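You operate a simulated robot arm through the tools that you are given. There is no shell and no other tool. Be economical: measure what you need, move in short steps, check, and stop when the job is done.

Carry out the task below with a simulated robot arm. There is one attempt and no reset: what you move stays moved.

TASK
Free the stiff swivel: half a turn on its grease cup, then spin the eye once round.
Fine: open the swivel clamp first and shut it again at the end; grease must show under the eye.

Only the result counts: the job must be done as asked and must still hold three seconds after the hand-in. Knocking over, shifting, dropping, spilling or breaking anything else fails it.

THE ROBOT
A 7-joint arm with a two-finger parallel gripper, fixed in place. Base frame: the origin is at the foot of the arm, x ahead of it, y to its left, z up. Readings come in mm, degrees, newtons and seconds.
Its first joint turns from -66.0 to 66.0 degrees. Payload 2.6 kg.
The tool frame sits at the grasp point between the pads (the TCP): z along the fingers, y along the line on which they close. The tips reach 30 mm beyond it. The gripper opens to 94 mm. The fingers are 28 mm wide and 10 mm thick; the gripper's body (50 by 96 mm) begins 55 mm behind the TCP.
Orientation is that of the tool frame in the base frame, as a unit quaternion [w, x, y, z]. With the fingers straight down and closing along the base's y, the tool's x points along the base's -x, its y along +y and its z along -z.

THE INTERFACE
- The arm moves only by the tool play_rows. Its argument "targets" is a list of rows, each a list of 2 entries, a list of its own where there are three numbers: the shift along the base's x, y, z in units of 100 mm (1.0 is 100 mm), then the turn, a rotation vector about the base's x, y, z in units of 45 degrees (1.0 is 45 degrees). In form: [[[tx, ty, tz], [wx, wy, wz]], ...]. A call has 1 to 20 rows; each row is the pose to reach, as a shift and turn from the pose commanded when the call began. "gripper" is the opening, from 0 (shut) to 1 (fully open), set as the call begins (left out, the last holds). A call with a number of a shift or a turn outside -1 to 1 is refused whole. Rows are played at 5 a second. More than 50 mm and 8.6 degrees between two rows, or a gripper value outside its range, and nothing of the call is played. A pose out of reach is approached as far as the arm can. The call stops where the force on the tool passes 50 N (or 10 N more than at its start, if that is more) or the arm is blocked; 0.2 s more then pass. The fingers move at their own pace (about 72 mm/s each) and stop on an object; they squeeze with about 43 N. The grip force told is the motor's: it shows also when the fingers shut on nothing. Time passes only in rows, and 0.2 s behind the last, so rows that repeat a pose let the fingers close. It gives the time, the measured TCP pose, the force on the tool (base axes), the opening and the grip force at its end, in the units of the frame above (readings bear some noise).
- Cameras (640 x 400 px; columns grow to the right, rows downward): "scene" is fixed at [29.3, 421.5, 585.4]; the picture's right is [-0.80, -0.60, 0.00], its down [-0.20, 0.27, -0.94] and it looks along [0.56, -0.75, -0.34] (base axes); focal length 360 px, centre (320, 200). "wrist" rides on the gripper at [-37, 0, -58] in the tool frame; the picture's right is [0.00, -1.00, 0.00], its down [0.97, 0.00, -0.24] and it looks along [0.24, 0.00, 0.97] (tool axes); focal length 218 px, centre (320, 200). There is no depth. A picture from a camera that has moved, and an enlarged one, comes with that camera's place and axes in the base frame and with its lens. The place of the scene camera against the robot may be out by one fixed shift of up to 12 mm in any direction.
- camera(camera): a new picture of that camera. No time passes.
- enlarge(camera, box): a new picture of the part [left, top, right, bottom] of that camera's present view, enlarged. No time passes.
- hand_in(): hands the job in; it is judged then, once.

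Work in short steps. Places have to be worked out from the pictures, the camera data and where the tool is seen: move nearer, look again, correct. Check each grasp and each placing, and mend what went wrong. You have 120 turns and 84 pictures in all, those below and enlarged ones among them. Open the gripper and draw the arm clear of the work before you hand the job in, unless the task says otherwise; then end with one line.

The tools are called after "Call:" by a JSON object that holds its "api" and its "payload". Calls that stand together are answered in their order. play_rows: Moves the arm, as the interface text tells. Its arguments: {"type":"object","properties":{"targets":{"type":"array","items":{"type":"array"}},"gripper":{"type":"number"}},"required":["targets"]} The other tools are called the same way: camera (camera) takes a picture; enlarge (camera, box) takes an enlarged picture of a part of a camera's view; hand_in () hands the job in.

At the start:

```text
time_s: 0.0
tool_pos: [351.3, 88.8, 422.1]
ee_rot: [-0.001, 0.001, 1.0, 0.0]
force: [0.5, 0.5, 0.1]
width: 93.9
grasp_force: 0.0
```

scene: 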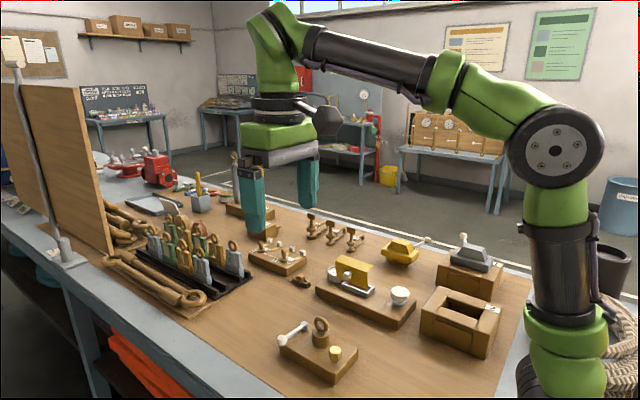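
wrist: 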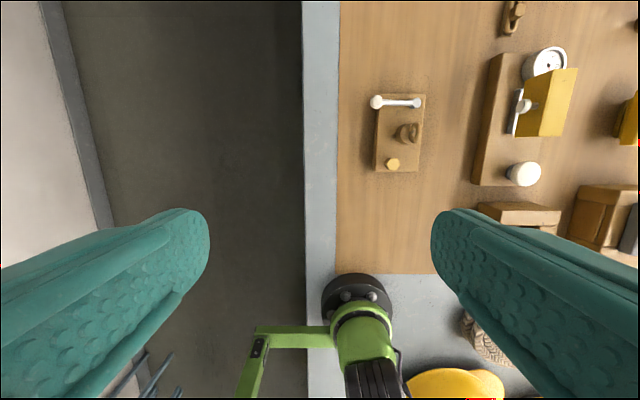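

The swivel fixture seems to be the small block with a lever, eye and yellow cup. I enlarge it in both views.

Call:
{"api": "enlarge", "payload": {"camera": "scene", "box": [260, 300, 380, 390]}}

Call:
{"api": "enlarge", "payload": {"camera": "wrist", "box": [340, 70, 460, 190]}}

Call:
{"api": "enlarge", "payload": {"camera": "scene", "box": [230, 220, 520, 390]}}

```text
4.44 times, centred on (320, 345) of scene
camera zoom: at [29.3, 421.5, 585.4], right [-0.8, -0.6, 0.0], down [-0.2, 0.27, -0.94], along [0.56, -0.75, -0.34], focal length 1601 px, centre (320, -444)
```

zoom: 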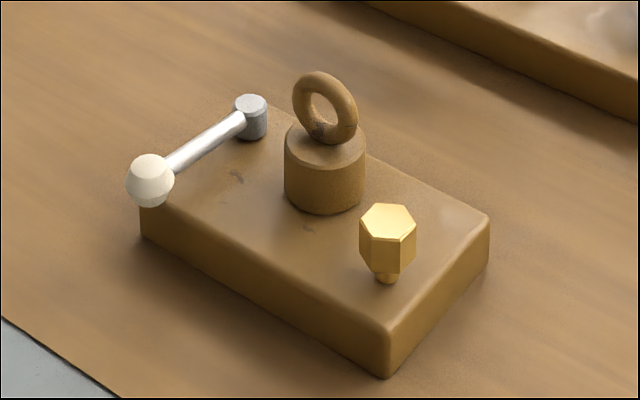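

```text
3.33 times, centred on (400, 130) of wrist
camera zoom: at [387.6, 89.3, 480.9], right [0.0, -1.0, 0.0], down [-0.97, 0.0, 0.24], along [-0.24, 0.0, -0.97], focal length 728 px, centre (53, 433)
```

zoom: 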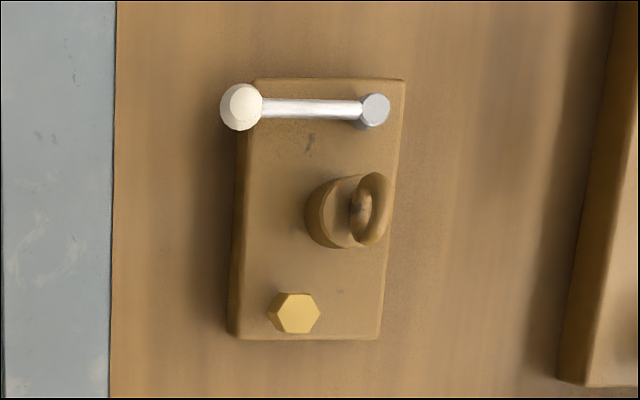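

```text
2.21 times, centred on (375, 305) of scene
camera zoom: at [29.3, 421.5, 585.4], right [-0.8, -0.6, 0.0], down [-0.2, 0.27, -0.94], along [0.56, -0.75, -0.34], focal length 795 px, centre (199, -32)
```

zoom: 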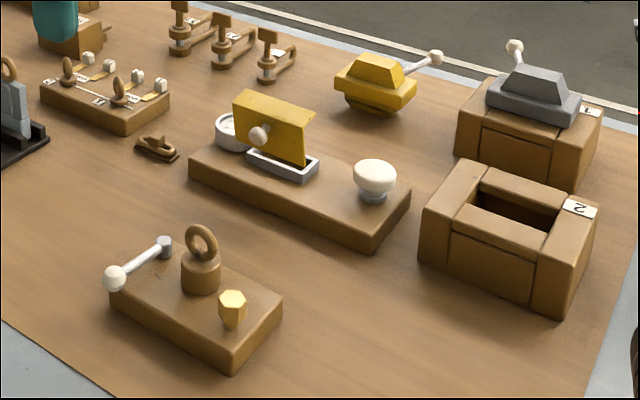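

The fixture holds a clamp lever (pivot about (457,-69), knob about (457,-3)), the eye post near (405,-55) and the hex cup near (358,-34). I move above it for a closer look.

Call:
{"api": "play_rows", "payload": {"targets": [[[0.1, -0.3, -0.2], [0, 0, 0]], [[0.2, -0.6, -0.4], [0, 0, 0]], [[0.3, -0.9, -0.6], [0, 0, 0]], [[0.3, -1.0, -0.9], [0, 0, 0]], [[0.3, -1.0, -1.0], [0, 0, 0]]]}}

Call:
{"api": "play_rows", "payload": {"targets": [[[0.0, -0.35, -0.2], [0, 0, 0]], [[0.0, -0.35, -0.6], [0, 0, 0]], [[0.0, -0.35, -0.6], [0, 0, 0]]]}}

Call:
{"api": "camera", "payload": {"camera": "wrist"}}

Call:
{"api": "camera", "payload": {"camera": "scene"}}

```text
time_s: 1.2
tool_pos: [380.5, -12.9, 320.9]
ee_rot: [0.0, 0.0, 1.0, 0.0]
force: [0.1, 0.1, -0.6]
width: 93.9
grasp_force: 0.0
```

```text
time_s: 2.0
tool_pos: [380.0, -48.5, 260.9]
ee_rot: [0.0, 0.0, 1.0, 0.0]
force: [-0.5, -0.7, -0.6]
width: 94.3
grasp_force: 0.1
```

```text
78 pictures are left
camera wrist: at [418.0, -47.5, 319.0], right [0.0, -1.0, 0.0], down [-0.97, 0.0, 0.24], along [-0.24, 0.0, -0.97], focal length 218 px, centre (320, 200)
```

wrist: 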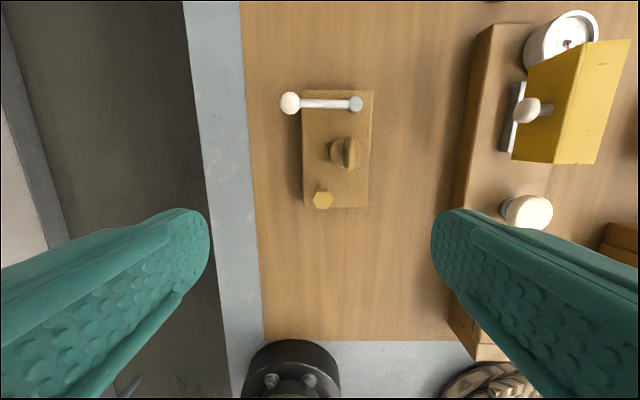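

```text
77 pictures are left
```

scene: 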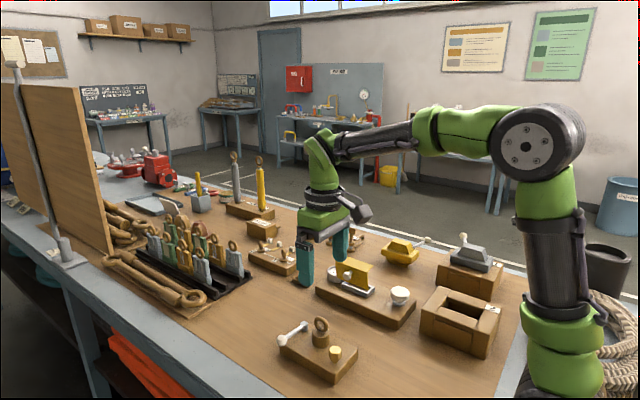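

I enlarge to triangulate precisely.

Call:
{"api": "enlarge", "payload": {"camera": "wrist", "box": [260, 80, 400, 220]}}

Call:
{"api": "enlarge", "payload": {"camera": "scene", "box": [260, 300, 380, 390]}}

```text
2.86 times, centred on (330, 150) of wrist
camera zoom: at [418.0, -47.5, 319.0], right [0.0, -1.0, 0.0], down [-0.97, 0.0, 0.24], along [-0.24, 0.0, -0.97], focal length 624 px, centre (291, 343)
```

zoom: 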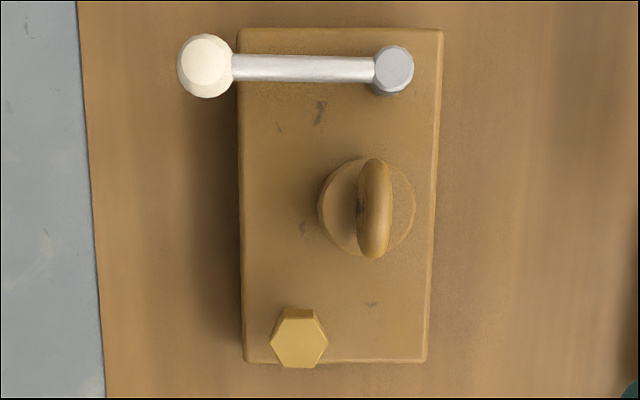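

```text
4.44 times, centred on (320, 345) of scene
camera zoom: at [29.3, 421.5, 585.4], right [-0.8, -0.6, 0.0], down [-0.2, 0.27, -0.94], along [0.56, -0.75, -0.34], focal length 1601 px, centre (320, -444)
```

zoom: 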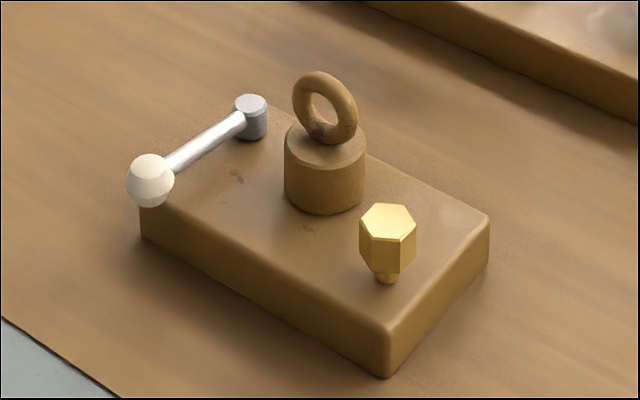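

Triangulation from the two wrist views and the scene view puts the cup top near (353,-51,53), the ring centre near (411,-80,76), the lever pivot near (464,-89,48) and the knob near (465,-13,52). So the table really lies near z≈2, which I will verify. I turn the tool +90° about z while moving over the knob.

Call:
{"api": "play_rows", "payload": {"targets": [[[0.14, 0.06, 0], [0, 0, 0.17]], [[0.28, 0.12, 0], [0, 0, 0.34]], [[0.42, 0.18, 0], [0, 0, 0.5]], [[0.56, 0.24, 0], [0, 0, 0.67]], [[0.7, 0.3, 0], [0, 0, 0.84]], [[0.85, 0.35, 0], [0, 0, 1.0]]]}}

Call:
{"api": "play_rows", "payload": {"gripper": 0.6, "targets": [[[0, 0, -0.15], [0, 0, 0.17]], [[0, 0, -0.3], [0, 0, 0.34]], [[0, 0, -0.45], [0, 0, 0.5]], [[0, 0, -0.6], [0, 0, 0.67]], [[0, 0, -0.8], [0, 0, 0.84]], [[0, 0, -1.0], [0, 0, 1.0]]]}}

Call:
{"api": "camera", "payload": {"camera": "wrist"}}

Call:
{"api": "camera", "payload": {"camera": "scene"}}

```text
time_s: 3.4
tool_pos: [464.9, -11.9, 262.8]
ee_rot: [0.0, -0.383, 0.924, 0.001]
force: [-0.1, 0.0, -0.1]
width: 93.9
grasp_force: 0.0
```

```text
time_s: 4.8
tool_pos: [466.2, -11.5, 163.7]
ee_rot: [0.0, 0.708, -0.706, -0.001]
force: [-0.2, 0.2, 0.1]
width: 56.5
grasp_force: 0.0
```

```text
74 pictures are left
camera wrist: at [466.6, 26.9, 221.6], right [1.0, 0.0, 0.0], down [0.0, -0.97, 0.24], along [0.0, -0.24, -0.97], focal length 218 px, centre (320, 200)
```

wrist: 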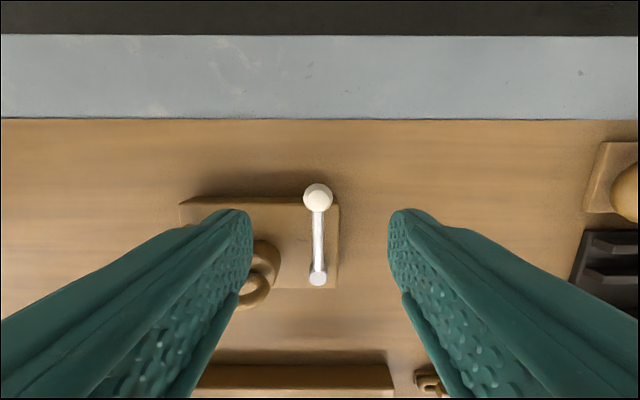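

```text
73 pictures are left
```

scene: 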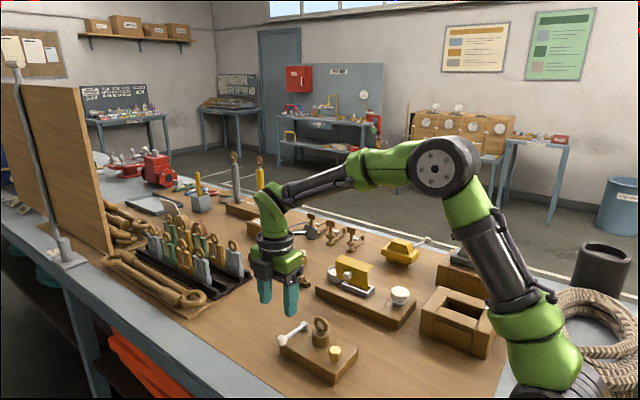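

The knob sits at (465,-13), as computed. I descend with the fingers straddling it to z≈66 and then narrow the gap to about 28 mm to cage it.

Call:
{"api": "play_rows", "payload": {"targets": [[[0, -0.02, -0.3], [0, 0, 0]], [[0, -0.02, -0.6], [0, 0, 0]], [[0, -0.02, -0.8], [0, 0, 0]], [[0, -0.02, -0.98], [0, 0, 0]], [[0, -0.02, -0.98], [0, 0, 0]]]}}

Call:
{"api": "play_rows", "payload": {"gripper": 0.3, "targets": [[[0, 0, 0], [0, 0, 0]], [[0, 0, 0], [0, 0, 0]]]}}

Call:
{"api": "camera", "payload": {"camera": "wrist"}}

Call:
{"api": "enlarge", "payload": {"camera": "scene", "box": [230, 260, 410, 395]}}

```text
time_s: 6.0
tool_pos: [465.7, -13.2, 64.4]
ee_rot: [0.0, 0.708, -0.706, 0.0]
force: [-0.2, 0.5, 0.0]
width: 56.4
grasp_force: 0.1
```

```text
time_s: 6.6
tool_pos: [466.5, -13.8, 65.0]
ee_rot: [0.0, -0.707, 0.707, 0.0]
force: [0.1, 0.2, -0.4]
width: 28.2
grasp_force: 0.1
```

```text
72 pictures are left
camera wrist: at [466.1, 25.0, 123.1], right [1.0, 0.0, 0.0], down [0.0, -0.97, 0.24], along [0.0, -0.24, -0.97], focal length 218 px, centre (320, 200)
```

wrist: 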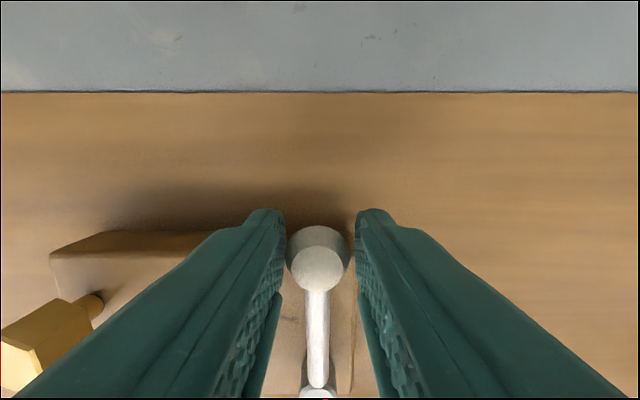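

```text
2.96 times, centred on (320, 328) of scene
camera zoom: at [29.3, 421.5, 585.4], right [-0.8, -0.6, 0.0], down [-0.2, 0.27, -0.94], along [0.56, -0.75, -0.34], focal length 1067 px, centre (320, -178)
```

zoom: 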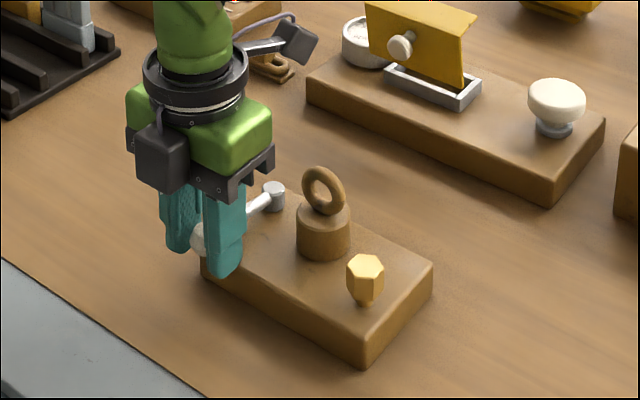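

The knob is caged. I try swinging the lever towards +x (away from the eye) along its arc by 15°.

Call:
{"api": "play_rows", "payload": {"targets": [[[0.098, -0.006, 0], [0, 0, -0.167]], [[0.194, -0.026, 0], [0, 0, -0.333]], [[0.194, -0.026, 0], [0, 0, -0.333]]]}}

Call:
{"api": "camera", "payload": {"camera": "wrist"}}

```text
time_s: 7.4
tool_pos: [484.4, -16.8, 62.9]
ee_rot: [0.0, -0.608, 0.794, 0.0]
force: [-0.7, 0.7, -0.4]
width: 28.2
grasp_force: 0.1
```

```text
70 pictures are left
camera wrist: at [494.9, 20.6, 122.0], right [0.97, -0.26, 0.0], down [-0.25, -0.94, 0.24], along [-0.06, -0.23, -0.97], focal length 218 px, centre (320, 200)
```

wrist: 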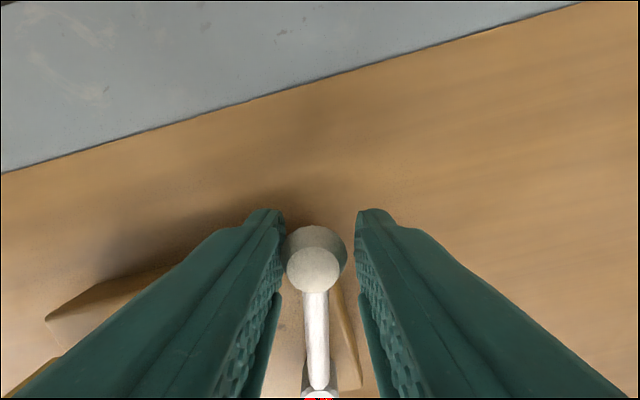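

The lever follows freely. I continue the arc to 60°.

Call:
{"api": "play_rows", "payload": {"targets": [[[0.093, -0.031, 0], [0, 0, -0.167]], [[0.181, -0.074, 0], [0, 0, -0.333]], [[0.263, -0.129, 0], [0, 0, -0.5]], [[0.336, -0.194, 0], [0, 0, -0.667]], [[0.401, -0.267, 0], [0, 0, -0.833]], [[0.456, -0.349, 0], [0, 0, -1.0]], [[0.456, -0.349, 0], [0, 0, -1.0]]]}}

Call:
{"api": "camera", "payload": {"camera": "wrist"}}

```text
time_s: 9.0
tool_pos: [531.3, -50.5, 63.7]
ee_rot: [0.0, -0.259, 0.966, 0.001]
force: [-4.8, 8.6, -1.1]
width: 34.0
grasp_force: 5.2
```

```text
69 pictures are left
camera wrist: at [563.0, -30.4, 122.3], right [0.5, -0.87, 0.0], down [-0.84, -0.49, 0.24], along [-0.21, -0.12, -0.97], focal length 218 px, centre (320, 200)
```

wrist: 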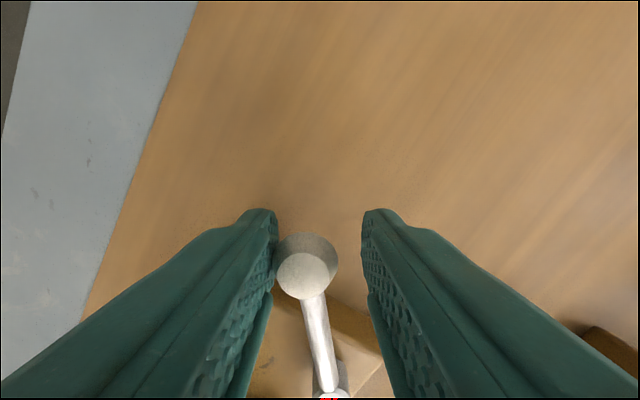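

The finger is pressing with about 10 N and the lever lags at roughly 52°, so this may be its stop. I push slightly more to tell a stop from friction.

Call:
{"api": "play_rows", "payload": {"targets": [[[0.025, -0.035, 0], [0, 0, 0]], [[0.045, -0.066, 0], [0, 0, 0]], [[0.045, -0.066, 0], [0, 0, 0]]]}}

Call:
{"api": "camera", "payload": {"camera": "wrist"}}

```text
time_s: 9.8
tool_pos: [536.6, -60.3, 63.4]
ee_rot: [0.001, -0.259, 0.966, -0.001]
force: [-4.4, 6.1, 2.6]
width: 32.4
grasp_force: 4.0
```

```text
68 pictures are left
camera wrist: at [567.9, -38.9, 122.4], right [0.5, -0.87, 0.0], down [-0.84, -0.48, 0.24], along [-0.21, -0.12, -0.97], focal length 218 px, centre (320, 200)
```

wrist: 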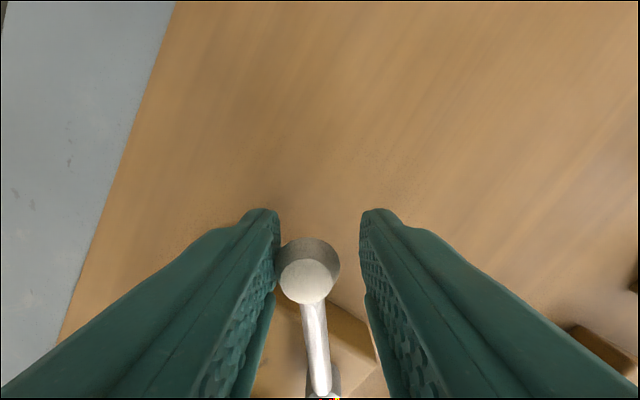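

It still moves, so that was friction rather than a stop. I continue the arc to about 100°.

Call:
{"api": "play_rows", "payload": {"targets": [[[0.01, -0.114, 0], [0, 0, -0.18]], [[0.026, -0.217, 0], [0, 0, -0.36]], [[0.028, -0.32, 0], [0, 0, -0.54]], [[0.018, -0.41, 0], [0, 0, -0.72]], [[0.018, -0.41, 0], [0, 0, -0.72]]]}}

Call:
{"api": "camera", "payload": {"camera": "wrist"}}

```text
time_s: 11.0
tool_pos: [537.8, -99.6, 64.9]
ee_rot: [0.001, 0.022, 1.0, -0.001]
force: [2.9, 4.7, 0.2]
width: 30.7
grasp_force: 2.3
```

```text
67 pictures are left
camera wrist: at [575.4, -101.1, 123.1], right [-0.04, -1.0, 0.0], down [-0.97, 0.04, 0.24], along [-0.24, 0.01, -0.97], focal length 218 px, centre (320, 200)
```

wrist: 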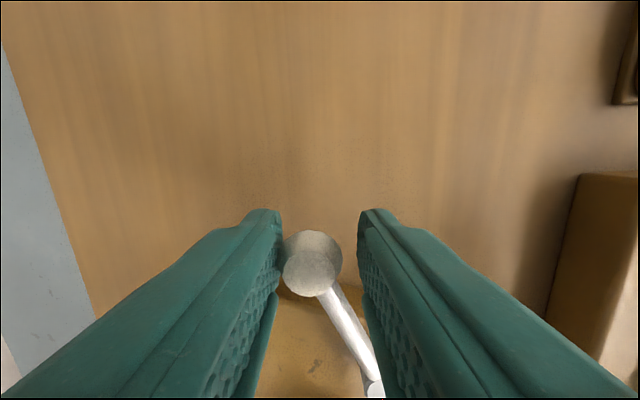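

The lever looks skewed to the tool more than expected, so the fixture may have shifted. I check the scene.

Call:
{"api": "enlarge", "payload": {"camera": "scene", "box": [230, 260, 410, 395]}}

```text
2.96 times, centred on (320, 328) of scene
camera zoom: at [29.3, 421.5, 585.5], right [-0.8, -0.6, 0.0], down [-0.2, 0.27, -0.94], along [0.56, -0.75, -0.34], focal length 1067 px, centre (320, -178)
```

zoom: 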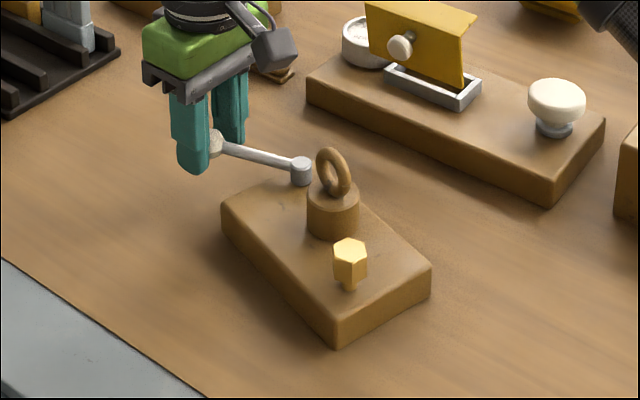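

The block is loose and slid: the lever reached its open stop and I dragged the fixture with it. I stop pushing, open, lift and look from above.

Call:
{"api": "play_rows", "payload": {"gripper": 0.6, "targets": [[[0, 0, 0], [0, 0, 0]], [[0, 0, 0], [0, 0, 0]], [[0, 0, 0.3], [0, 0, 0]], [[-0.2, 0.05, 0.7], [0, 0, 0]], [[-0.6, 0.1, 1.0], [0, 0, 0]], [[-1, 0.1, 1.0], [0, 0, 0]]]}}

Call:
{"api": "play_rows", "payload": {"targets": [[[0, 0, 0.4], [0, 0, 0.05]], [[0, 0, 0.8], [0, 0, 0.05]], [[0, 0, 0.8], [0, 0, 0.05]]]}}

Call:
{"api": "enlarge", "payload": {"camera": "wrist", "box": [230, 40, 410, 220]}}

```text
refused: row 5 steps farther than a row can; nothing moved
```

```text
time_s: 11.8
tool_pos: [534.8, -100.9, 142.3]
ee_rot: [0.0, 0.002, 1.0, -0.001]
force: [0.4, -0.4, 0.3]
width: 28.4
grasp_force: 0.1
```

```text
2.22 times, centred on (320, 130) of wrist
camera zoom: at [573.4, -100.1, 201.2], right [0.0, -1.0, 0.0], down [-0.97, 0.0, 0.24], along [-0.24, 0.0, -0.97], focal length 485 px, centre (320, 356)
```

zoom: 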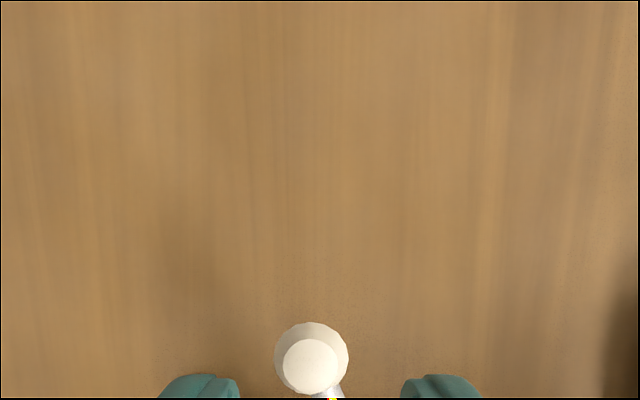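

The first call was refused but the straight lift came clear. I move back over the block and look.

Call:
{"api": "play_rows", "payload": {"gripper": 0.6, "targets": [[[-0.2, 0, 0.35], [0, 0, 0]], [[-0.5, 0, 0.7], [0, 0, 0]], [[-0.8, 0, 1.0], [0, 0, 0]], [[-1.0, 0.05, 1.0], [0, 0, 0]], [[-1.0, 0.05, 1.0], [0, 0, 0]]]}}

Call:
{"api": "enlarge", "payload": {"camera": "wrist", "box": [210, 60, 430, 220]}}

Call:
{"api": "enlarge", "payload": {"camera": "scene", "box": [230, 260, 410, 395]}}

```text
time_s: 13.0
tool_pos: [436.8, -95.5, 242.2]
ee_rot: [0.0, 0.0, 1.0, 0.0]
force: [-0.7, -0.1, 0.5]
width: 56.4
grasp_force: 0.1
```

```text
2.50 times, centred on (320, 140) of wrist
camera zoom: at [473.8, -93.9, 300.6], right [0.0, -1.0, 0.0], down [-0.97, 0.0, 0.24], along [-0.24, 0.0, -0.97], focal length 546 px, centre (320, 350)
```

zoom: 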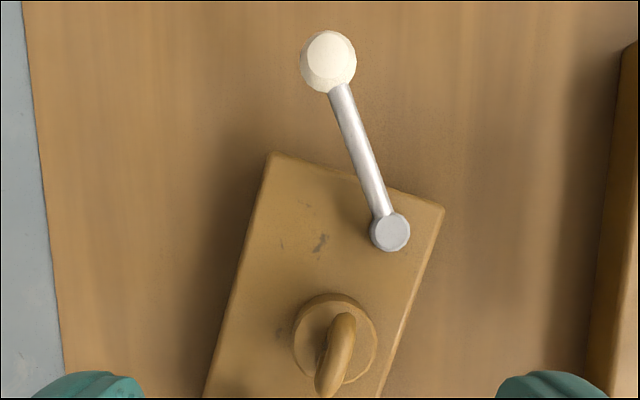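

```text
2.96 times, centred on (320, 328) of scene
camera zoom: at [29.3, 421.5, 585.4], right [-0.8, -0.6, 0.0], down [-0.2, 0.27, -0.94], along [0.56, -0.75, -0.34], focal length 1067 px, centre (320, -178)
```

zoom: 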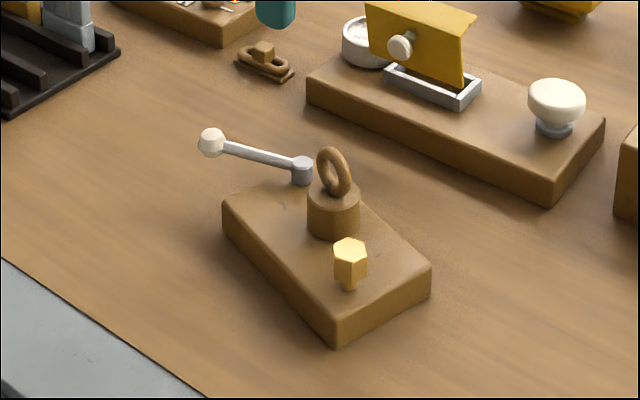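

The block has turned about 17° clockwise and the lever stands about 53° open against its stop. By rotating the layout I expect the cup near (367,-57), with flats facing yaw ≈73°. I go above it with that yaw.

Call:
{"api": "play_rows", "payload": {"targets": [[[-0.12, 0.06, 0], [0, 0, 0.17]], [[-0.24, 0.12, 0], [0, 0, 0.34]], [[-0.35, 0.19, 0], [0, 0, 0.5]], [[-0.47, 0.25, 0], [0, 0, 0.67]], [[-0.6, 0.32, 0], [0, 0, 0.82]], [[-0.7, 0.385, 0], [0, 0, 0.82]]]}}

Call:
{"api": "play_rows", "payload": {"targets": [[[0, 0, -0.15], [0, 0, 0.17]], [[0, 0, -0.3], [0, 0, 0.34]], [[0, 0, -0.45], [0, 0, 0.5]], [[0, 0, -0.6], [0, 0, 0.67]], [[0, 0, -0.8], [0, 0, 0.8]], [[0, 0, -0.8], [0, 0, 0.8]]]}}

Call:
{"api": "camera", "payload": {"camera": "wrist"}}

```text
time_s: 14.4
tool_pos: [366.4, -56.5, 243.5]
ee_rot: [0.0, -0.315, 0.949, -0.001]
force: [0.4, 0.3, 0.5]
width: 56.4
grasp_force: 0.1
```

```text
time_s: 15.8
tool_pos: [367.2, -56.6, 163.6]
ee_rot: [0.0, -0.595, 0.804, 0.0]
force: [0.5, 0.3, -0.2]
width: 56.3
grasp_force: 0.1
```

```text
62 pictures are left
camera wrist: at [377.6, -19.2, 222.1], right [0.96, -0.29, 0.0], down [-0.29, -0.93, 0.24], along [-0.07, -0.23, -0.97], focal length 218 px, centre (320, 200)
```

wrist: 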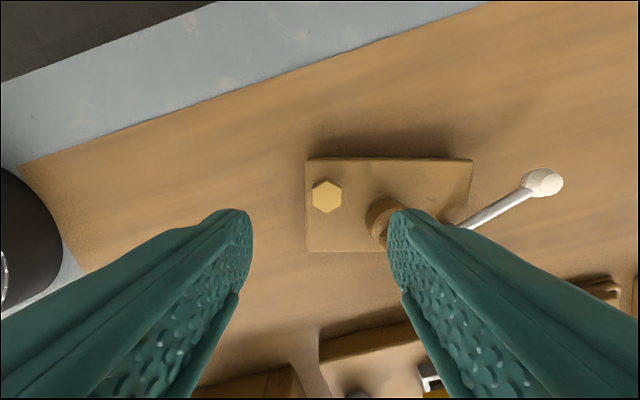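

The hex is centred near (371.5,-57.5) with its flats facing the fingers. I centre, narrow to 40 mm and descend.

Call:
{"api": "play_rows", "payload": {"gripper": 0.43, "targets": [[[0.045, -0.01, 0], [0, 0, 0]], [[0.045, -0.01, -0.3], [0, 0, 0]], [[0.045, -0.01, -0.6], [0, 0, 0]], [[0.045, -0.01, -0.6], [0, 0, 0]]]}}

Call:
{"api": "camera", "payload": {"camera": "wrist"}}

```text
time_s: 16.8
tool_pos: [370.2, -56.6, 103.6]
ee_rot: [-0.001, -0.593, 0.805, 0.0]
force: [-0.6, -0.5, -0.5]
width: 40.6
grasp_force: 0.1
```

```text
61 pictures are left
camera wrist: at [381.6, -19.9, 162.2], right [0.96, -0.3, 0.0], down [-0.29, -0.93, 0.24], along [-0.07, -0.23, -0.97], focal length 218 px, centre (320, 200)
```

wrist: 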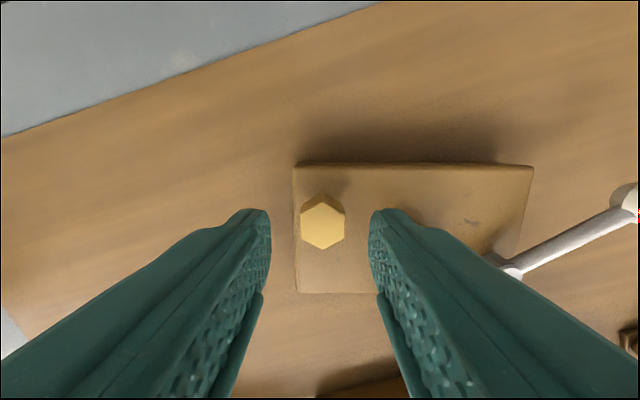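

Centred. I descend to z≈62 and close on the hex.

Call:
{"api": "play_rows", "payload": {"targets": [[[0, 0, -0.2], [0, 0, 0]], [[0, 0, -0.3], [0, 0, 0]], [[0, 0, -0.41], [0, 0, 0]], [[0, 0, -0.41], [0, 0, 0]]]}}

Call:
{"api": "play_rows", "payload": {"gripper": 0.0, "targets": [[[0, 0, 0], [0, 0, 0]], [[0, 0, 0], [0, 0, 0]], [[0, 0, 0], [0, 0, 0]]]}}

Call:
{"api": "camera", "payload": {"camera": "wrist"}}

Call:
{"api": "enlarge", "payload": {"camera": "scene", "box": [260, 300, 380, 390]}}

```text
time_s: 17.8
tool_pos: [371.1, -57.2, 64.8]
ee_rot: [0.0, -0.593, 0.805, 0.0]
force: [-0.4, 0.5, 0.0]
width: 40.5
grasp_force: 0.0
```

```text
time_s: 18.6
tool_pos: [370.1, -56.7, 64.5]
ee_rot: [0.0, -0.593, 0.805, -0.001]
force: [12.0, -3.1, 0.3]
width: 25.7
grasp_force: 42.9
```

```text
60 pictures are left
camera wrist: at [382.3, -20.2, 122.7], right [0.96, -0.3, 0.0], down [-0.29, -0.93, 0.24], along [-0.07, -0.23, -0.97], focal length 218 px, centre (320, 200)
```

wrist: 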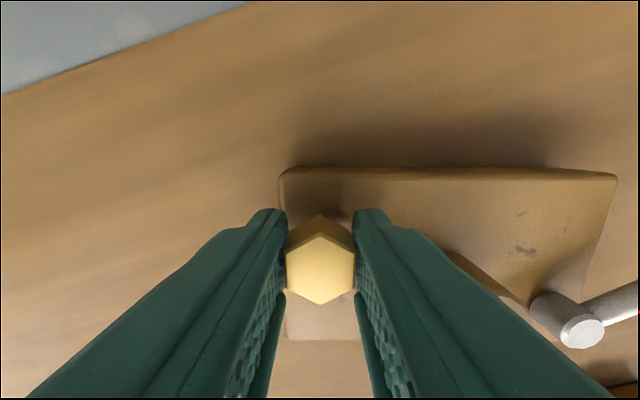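

```text
4.44 times, centred on (320, 345) of scene
camera zoom: at [29.3, 421.5, 585.4], right [-0.8, -0.6, 0.0], down [-0.2, 0.27, -0.94], along [0.56, -0.75, -0.34], focal length 1601 px, centre (320, -444)
```

zoom: 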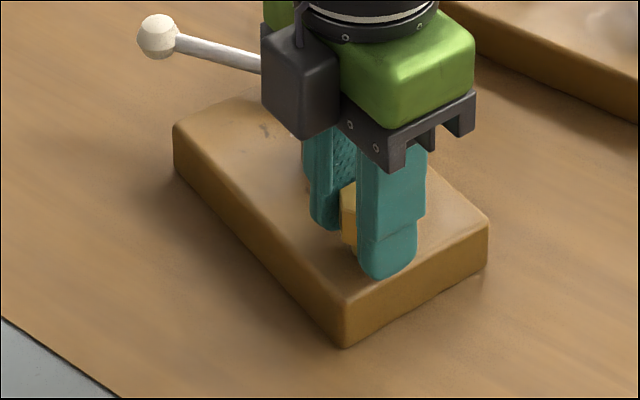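

The hex is gripped at 25.7 mm with a 12 N side load. I ease 1 mm towards +x, then try 30° clockwise (as a screw-down cup).

Call:
{"api": "play_rows", "payload": {"targets": [[[0.01, -0.003, 0], [0, 0, 0]], [[0.01, -0.003, 0], [0, 0, -0.16]], [[0.01, -0.003, 0], [0, 0, -0.33]], [[0.01, -0.003, 0], [0, 0, -0.5]], [[0.01, -0.003, 0], [0, 0, -0.667]], [[0.01, -0.003, 0], [0, 0, -0.667]]]}}

Call:
{"api": "camera", "payload": {"camera": "wrist"}}

Call:
{"api": "enlarge", "payload": {"camera": "scene", "box": [260, 300, 380, 390]}}

```text
time_s: 20.0
tool_pos: [371.9, -56.2, 64.1]
ee_rot: [-0.001, -0.364, 0.932, 0.0]
force: [-3.5, -4.3, 12.4]
width: 25.7
grasp_force: 42.4
```

```text
58 pictures are left
camera wrist: at [399.2, -30.9, 122.8], right [0.68, -0.74, 0.0], down [-0.71, -0.66, 0.24], along [-0.18, -0.16, -0.97], focal length 218 px, centre (320, 200)
```

wrist: 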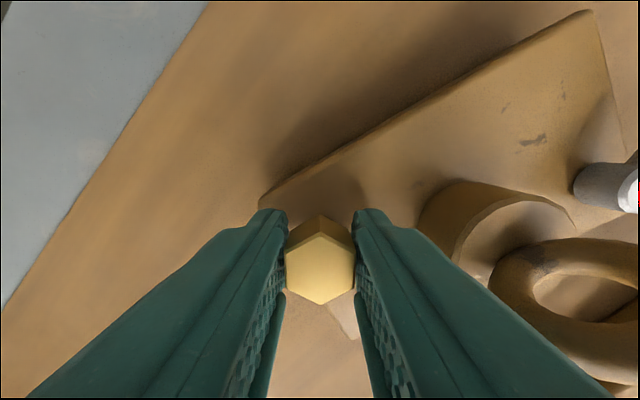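

```text
4.44 times, centred on (320, 345) of scene
camera zoom: at [29.2, 421.5, 585.4], right [-0.8, -0.6, 0.0], down [-0.2, 0.27, -0.94], along [0.56, -0.75, -0.34], focal length 1601 px, centre (320, -444)
```

zoom: 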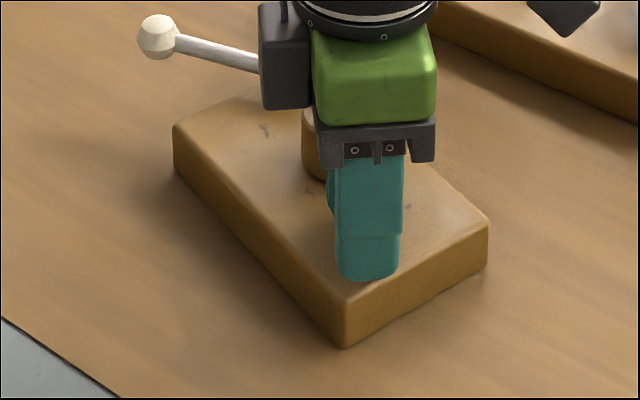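

The cup turned 30° with the block still, though a 12 N upward load appeared. I turn another 37° and watch the z force.

Call:
{"api": "play_rows", "payload": {"targets": [[[0, 0, 0], [0, 0, -0.167]], [[0, 0, 0], [0, 0, -0.333]], [[0, 0, 0], [0, 0, -0.5]], [[0, 0, 0], [0, 0, -0.667]], [[0, 0, 0], [0, 0, -0.833]], [[0, 0, 0], [0, 0, -0.833]]]}}

Call:
{"api": "enlarge", "payload": {"camera": "scene", "box": [260, 300, 380, 390]}}

```text
time_s: 21.4
tool_pos: [372.7, -57.7, 63.0]
ee_rot: [0.0, -0.045, 0.999, 0.0]
force: [-15.2, -8.2, 30.8]
width: 25.8
grasp_force: 42.7
```

```text
4.44 times, centred on (320, 345) of scene
camera zoom: at [29.2, 421.5, 585.4], right [-0.8, -0.6, 0.0], down [-0.2, 0.27, -0.94], along [0.56, -0.75, -0.34], focal length 1601 px, centre (320, -444)
```

zoom: 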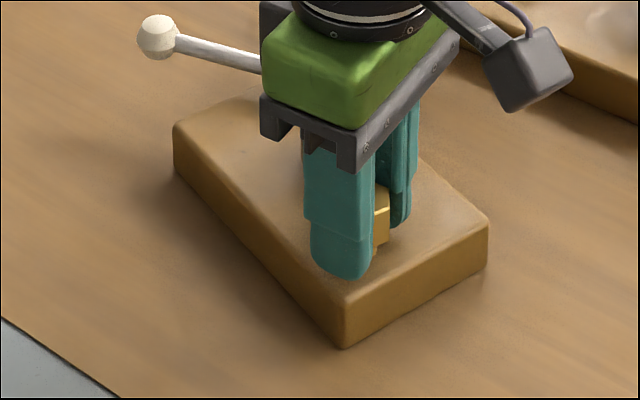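

Loads have built up (31 N up, 17 N sideways), so the grip is off-axis. I release in place, read the result and look at the cup.

Call:
{"api": "play_rows", "payload": {"gripper": 0.43, "targets": [[[0, 0, 0], [0, 0, 0]], [[0, 0, 0], [0, 0, 0]], [[0, 0, 0], [0, 0, 0]]]}}

Call:
{"api": "camera", "payload": {"camera": "wrist"}}

Call:
{"api": "enlarge", "payload": {"camera": "scene", "box": [290, 320, 370, 380]}}

```text
time_s: 22.2
tool_pos: [372.8, -56.8, 63.3]
ee_rot: [0.0, -0.046, 0.999, -0.001]
force: [0.7, -0.8, 0.9]
width: 40.4
grasp_force: 0.1
```

```text
55 pictures are left
camera wrist: at [409.6, -52.3, 121.4], right [0.09, -1.0, 0.0], down [-0.97, -0.09, 0.24], along [-0.24, -0.02, -0.97], focal length 218 px, centre (320, 200)
```

wrist: 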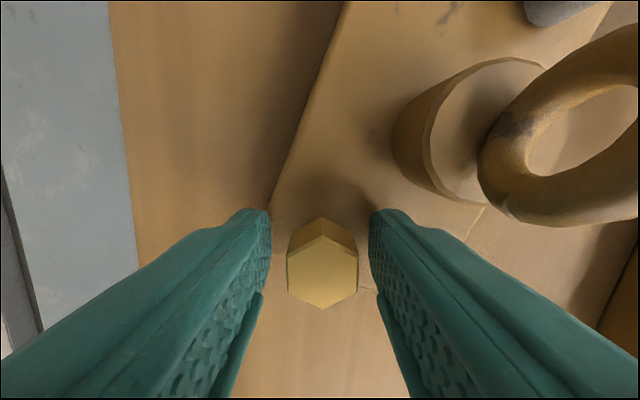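

```text
6.67 times, centred on (330, 350) of scene
camera zoom: at [29.3, 421.5, 585.4], right [-0.8, -0.6, 0.0], down [-0.2, 0.27, -0.94], along [0.56, -0.75, -0.34], focal length 2401 px, centre (253, -800)
```

zoom: 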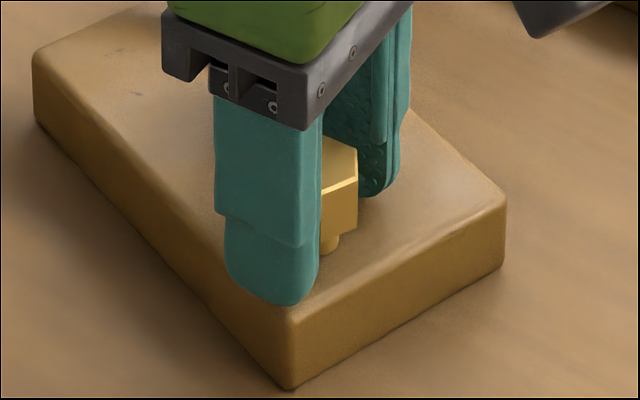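

The hex followed fully: 67° done. I recentre by 0.8 mm, regrip and turn another 45° while letting the tool rise 1 mm.

Call:
{"api": "play_rows", "payload": {"gripper": 0.0, "targets": [[[0, -0.008, 0], [0, 0, 0]], [[0, -0.008, 0], [0, 0, 0]], [[0, -0.008, 0], [0, 0, 0]], [[0, -0.008, 0], [0, 0, 0]]]}}

Call:
{"api": "play_rows", "payload": {"targets": [[[0, 0, 0.002], [0, 0, -0.167]], [[0, 0, 0.004], [0, 0, -0.333]], [[0, 0, 0.006], [0, 0, -0.5]], [[0, 0, 0.008], [0, 0, -0.667]], [[0, 0, 0.01], [0, 0, -0.833]], [[0, 0, 0.01], [0, 0, -1]], [[0, 0, 0.01], [0, 0, -1]]]}}

```text
time_s: 23.2
tool_pos: [373.9, -59.4, 63.0]
ee_rot: [0.0, -0.046, 0.999, -0.001]
force: [1.2, -2.3, 0.4]
width: 25.4
grasp_force: 42.7
```

```text
time_s: 24.8
tool_pos: [371.3, -56.1, 65.8]
ee_rot: [-0.002, 0.341, 0.94, 0.0]
force: [-5.2, 2.2, -0.2]
width: 25.7
grasp_force: 42.6
```

Loads are low and the cup follows (112° done). I continue another 45° with the same rise.

Call:
{"api": "play_rows", "payload": {"targets": [[[0, 0, 0.002], [0, 0, -0.167]], [[0, 0, 0.004], [0, 0, -0.333]], [[0, 0, 0.006], [0, 0, -0.5]], [[0, 0, 0.008], [0, 0, -0.667]], [[0, 0, 0.01], [0, 0, -0.833]], [[0, 0, 0.01], [0, 0, -1]], [[0, 0, 0.01], [0, 0, -1]]]}}

Call:
{"api": "enlarge", "payload": {"camera": "scene", "box": [260, 300, 380, 390]}}

```text
time_s: 26.4
tool_pos: [371.2, -57.0, 64.1]
ee_rot: [-0.001, 0.674, 0.738, 0.0]
force: [-6.3, 6.2, 0.0]
width: 25.7
grasp_force: 42.8
```

```text
4.44 times, centred on (320, 345) of scene
camera zoom: at [29.4, 421.5, 585.4], right [-0.8, -0.6, 0.0], down [-0.2, 0.27, -0.94], along [0.56, -0.75, -0.34], focal length 1601 px, centre (320, -444)
```

zoom: 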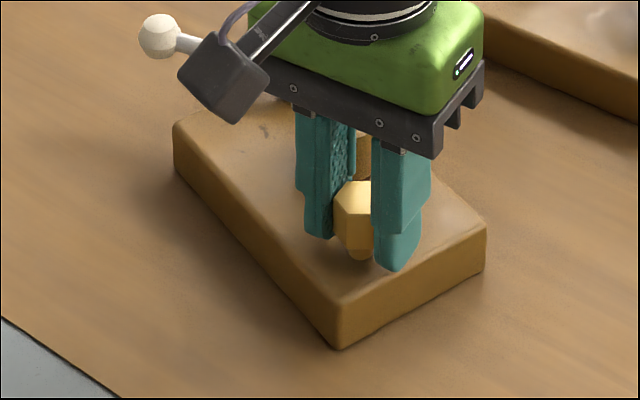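

157° done and the block is nearly unmoved. I finish with 25° more.

Call:
{"api": "play_rows", "payload": {"targets": [[[0, 0, 0.002], [0, 0, -0.167]], [[0, 0, 0.004], [0, 0, -0.333]], [[0, 0, 0.006], [0, 0, -0.5]], [[0, 0, 0.006], [0, 0, -0.555]], [[0, 0, 0.006], [0, 0, -0.555]]]}}

Call:
{"api": "play_rows", "payload": {"gripper": 0.43, "targets": [[[0, 0, 0], [0, 0, 0]], [[0, 0, 0], [0, 0, 0]]]}}

Call:
{"api": "camera", "payload": {"camera": "wrist"}}

```text
time_s: 27.6
tool_pos: [371.1, -58.8, 65.3]
ee_rot: [-0.002, 0.818, 0.575, 0.0]
force: [-4.0, 4.1, 0.3]
width: 25.5
grasp_force: 42.6
```

```text
time_s: 28.2
tool_pos: [373.7, -58.5, 67.0]
ee_rot: [0.001, 0.818, 0.576, 0.0]
force: [-0.4, 0.1, 0.4]
width: 40.3
grasp_force: 0.1
```

```text
52 pictures are left
camera wrist: at [360.7, -91.4, 125.0], right [-0.94, 0.34, 0.0], down [0.33, 0.91, 0.24], along [0.08, 0.23, -0.97], focal length 218 px, centre (320, 200)
```

wrist: 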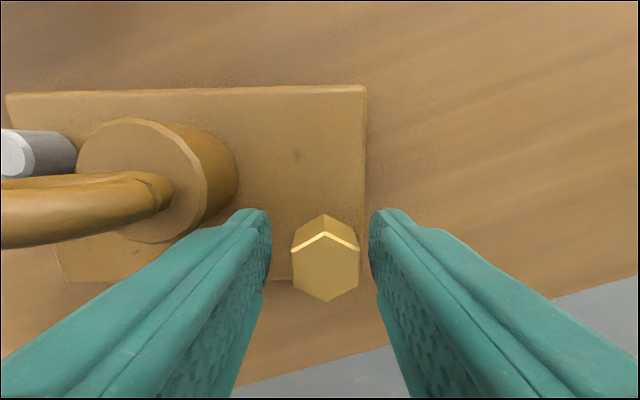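

The cup has made its half turn (tool yaw +73° → -109°). I rise clear and swing back to yaw ≈ -17° over the eye.

Call:
{"api": "play_rows", "payload": {"targets": [[[0, 0, 0.4], [0, 0, 0]], [[0, 0, 0.8], [0, 0, 0.15]], [[0, 0, 1.0], [0, 0, 0.32]], [[0.1, -0.1, 1.0], [0, 0, 0.48]], [[0.2, -0.2, 1.0], [0, 0, 0.64]], [[0.35, -0.35, 1.0], [0, 0, 0.82]], [[0.42, -0.42, 1.0], [0, 0, 1.0]]]}}

Call:
{"api": "play_rows", "payload": {"targets": [[[0, 0, 0.1], [0, 0, 0.18]], [[0, 0, 0.2], [0, 0, 0.36]], [[0, 0, 0.2], [0, 0, 0.54]], [[0, 0, 0.2], [0, 0, 0.72]], [[0, 0, 0.2], [0, 0, 0.9]], [[0, 0, 0.2], [0, 0, 1.0]], [[0, 0, 0.2], [0, 0, 1.0]]]}}

Call:
{"api": "camera", "payload": {"camera": "wrist"}}

Call:
{"api": "enlarge", "payload": {"camera": "scene", "box": [260, 300, 380, 390]}}

```text
time_s: 29.8
tool_pos: [414.2, -101.0, 166.1]
ee_rot: [0.0, 0.535, 0.845, 0.0]
force: [0.5, -1.3, 0.8]
width: 40.2
grasp_force: 0.1
```

```text
time_s: 31.4
tool_pos: [413.5, -101.0, 187.2]
ee_rot: [0.0, 0.171, 0.985, 0.0]
force: [0.7, 0.3, -0.2]
width: 40.2
grasp_force: 0.1
```

```text
51 pictures are left
camera wrist: at [448.7, -111.2, 244.9], right [-0.34, -0.94, 0.0], down [-0.91, 0.33, 0.24], along [-0.23, 0.08, -0.97], focal length 218 px, centre (320, 200)
```

wrist: 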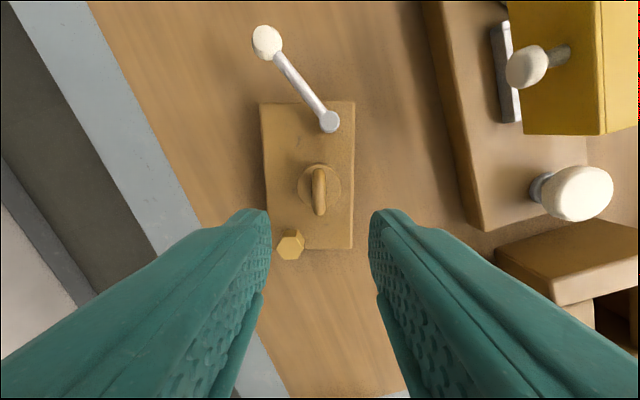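

```text
4.44 times, centred on (320, 345) of scene
camera zoom: at [29.3, 421.5, 585.4], right [-0.8, -0.6, 0.0], down [-0.2, 0.27, -0.94], along [0.56, -0.75, -0.34], focal length 1601 px, centre (320, -444)
```

zoom: 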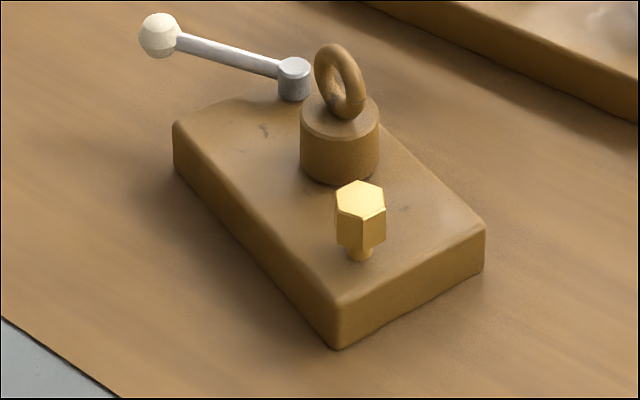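

No grease is evident yet, so I zoom in on the cup and the eye base.

Call:
{"api": "enlarge", "payload": {"camera": "scene", "box": [305, 305, 345, 350]}}

Call:
{"api": "enlarge", "payload": {"camera": "wrist", "box": [250, 90, 370, 260]}}

```text
8.89 times, centred on (325, 328) of scene
camera zoom: at [29.3, 421.5, 585.4], right [-0.8, -0.6, 0.0], down [-0.2, 0.27, -0.94], along [0.56, -0.75, -0.34], focal length 3202 px, centre (276, -933)
```

zoom: 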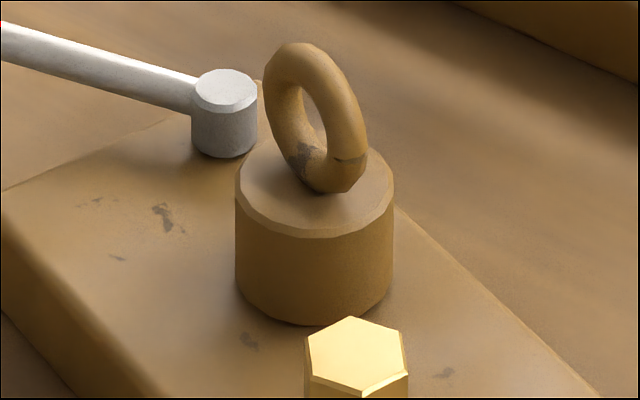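

```text
2.35 times, centred on (310, 175) of wrist
camera zoom: at [448.7, -111.2, 244.9], right [-0.34, -0.94, 0.0], down [-0.91, 0.33, 0.24], along [-0.23, 0.08, -0.97], focal length 514 px, centre (344, 259)
```

zoom: 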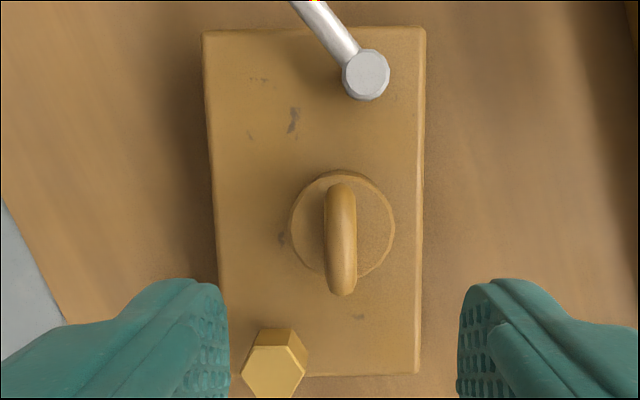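

No grease yet; it may appear when the eye turns. The eye axis is near (416,-99), and the ring plane is aligned with the tool. I descend to z≈91 and grip the ring.

Call:
{"api": "play_rows", "payload": {"targets": [[[0.025, 0.02, -0.3], [0, 0, 0]], [[0.025, 0.02, -0.6], [0, 0, 0]], [[0.025, 0.02, -0.8], [0, 0, 0]], [[0.025, 0.02, -0.96], [0, 0, 0]], [[0.025, 0.02, -0.96], [0, 0, 0]]]}}

Call:
{"api": "camera", "payload": {"camera": "wrist"}}

Call:
{"api": "enlarge", "payload": {"camera": "scene", "box": [260, 300, 380, 390]}}

```text
time_s: 32.6
tool_pos: [417.7, -96.9, 90.4]
ee_rot: [0.001, 0.171, 0.985, -0.001]
force: [-4.8, 1.3, 10.2]
width: 40.5
grasp_force: 0.2
```

```text
47 pictures are left
camera wrist: at [452.1, -108.1, 148.2], right [-0.34, -0.94, 0.0], down [-0.91, 0.33, 0.24], along [-0.22, 0.08, -0.97], focal length 218 px, centre (320, 200)
```

wrist: 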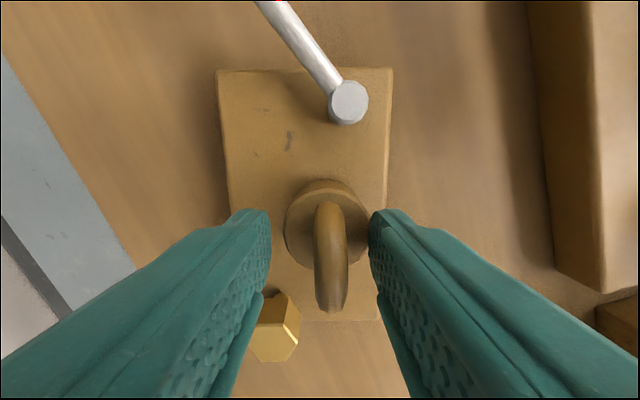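

```text
4.44 times, centred on (320, 345) of scene
camera zoom: at [29.2, 421.5, 585.4], right [-0.8, -0.6, 0.0], down [-0.2, 0.27, -0.94], along [0.56, -0.75, -0.34], focal length 1601 px, centre (320, -444)
```

zoom: 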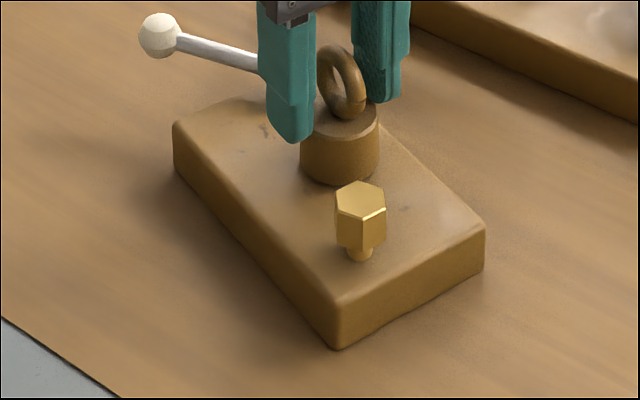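

The 10 N load shows a fingertip touching the post's top edge (z≈60), and the ring lies 3.6 mm to the right. I lift 7 mm, recentre and grip.

Call:
{"api": "play_rows", "payload": {"targets": [[[0, 0, 0.07], [0, 0, 0]], [[-0.012, -0.034, 0.07], [0, 0, 0]], [[-0.012, -0.034, 0.07], [0, 0, 0]]]}}

Call:
{"api": "play_rows", "payload": {"gripper": 0.0, "targets": [[[0, 0, 0], [0, 0, 0]], [[0, 0, 0], [0, 0, 0]], [[0, 0, 0], [0, 0, 0]]]}}

Call:
{"api": "camera", "payload": {"camera": "wrist"}}

```text
time_s: 33.4
tool_pos: [415.8, -100.9, 96.9]
ee_rot: [0.0, 0.171, 0.985, -0.001]
force: [0.1, 0.4, -0.9]
width: 40.5
grasp_force: 0.0
```

```text
time_s: 34.2
tool_pos: [415.4, -101.0, 97.1]
ee_rot: [0.001, 0.17, 0.985, 0.0]
force: [2.1, 4.8, -0.1]
width: 14.4
grasp_force: 43.5
```

```text
45 pictures are left
camera wrist: at [451.1, -111.1, 154.9], right [-0.33, -0.94, 0.0], down [-0.91, 0.32, 0.24], along [-0.23, 0.08, -0.97], focal length 218 px, centre (320, 200)
```

wrist: 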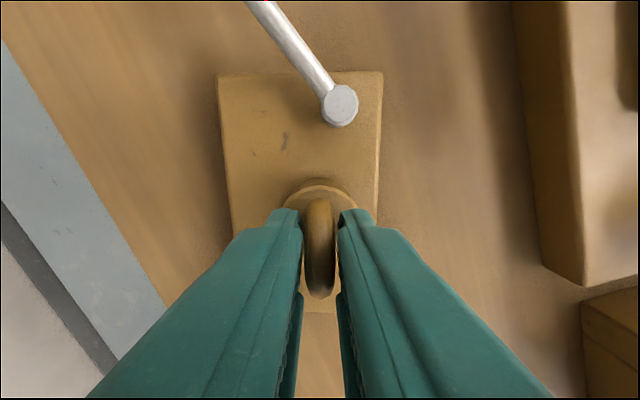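

Ring gripped (14.4 mm) with low load. I turn 22° clockwise and check whether the block stays.

Call:
{"api": "play_rows", "payload": {"targets": [[[0, 0, 0], [0, 0, -0.167]], [[0, 0, 0], [0, 0, -0.333]], [[0, 0, 0], [0, 0, -0.5]], [[0, 0, 0], [0, 0, -0.5]]]}}

Call:
{"api": "camera", "payload": {"camera": "wrist"}}

Call:
{"api": "enlarge", "payload": {"camera": "scene", "box": [260, 300, 380, 390]}}

```text
time_s: 35.2
tool_pos: [414.4, -100.8, 97.2]
ee_rot: [-0.002, 0.361, 0.933, -0.001]
force: [0.7, 0.1, 0.4]
width: 16.6
grasp_force: 43.0
```

```text
44 pictures are left
camera wrist: at [442.1, -124.3, 154.9], right [-0.67, -0.74, 0.0], down [-0.72, 0.65, 0.24], along [-0.18, 0.16, -0.97], focal length 218 px, centre (320, 200)
```

wrist: 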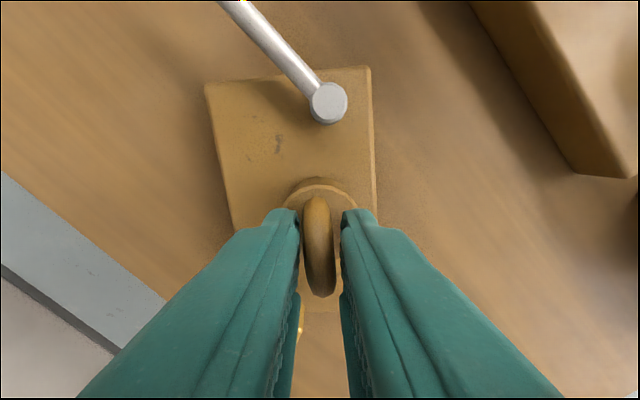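

```text
4.44 times, centred on (320, 345) of scene
camera zoom: at [29.4, 421.5, 585.5], right [-0.8, -0.6, 0.0], down [-0.2, 0.27, -0.94], along [0.56, -0.75, -0.34], focal length 1601 px, centre (320, -444)
```

zoom: 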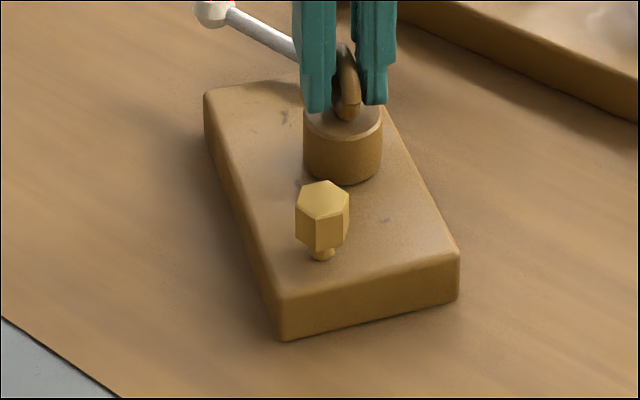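

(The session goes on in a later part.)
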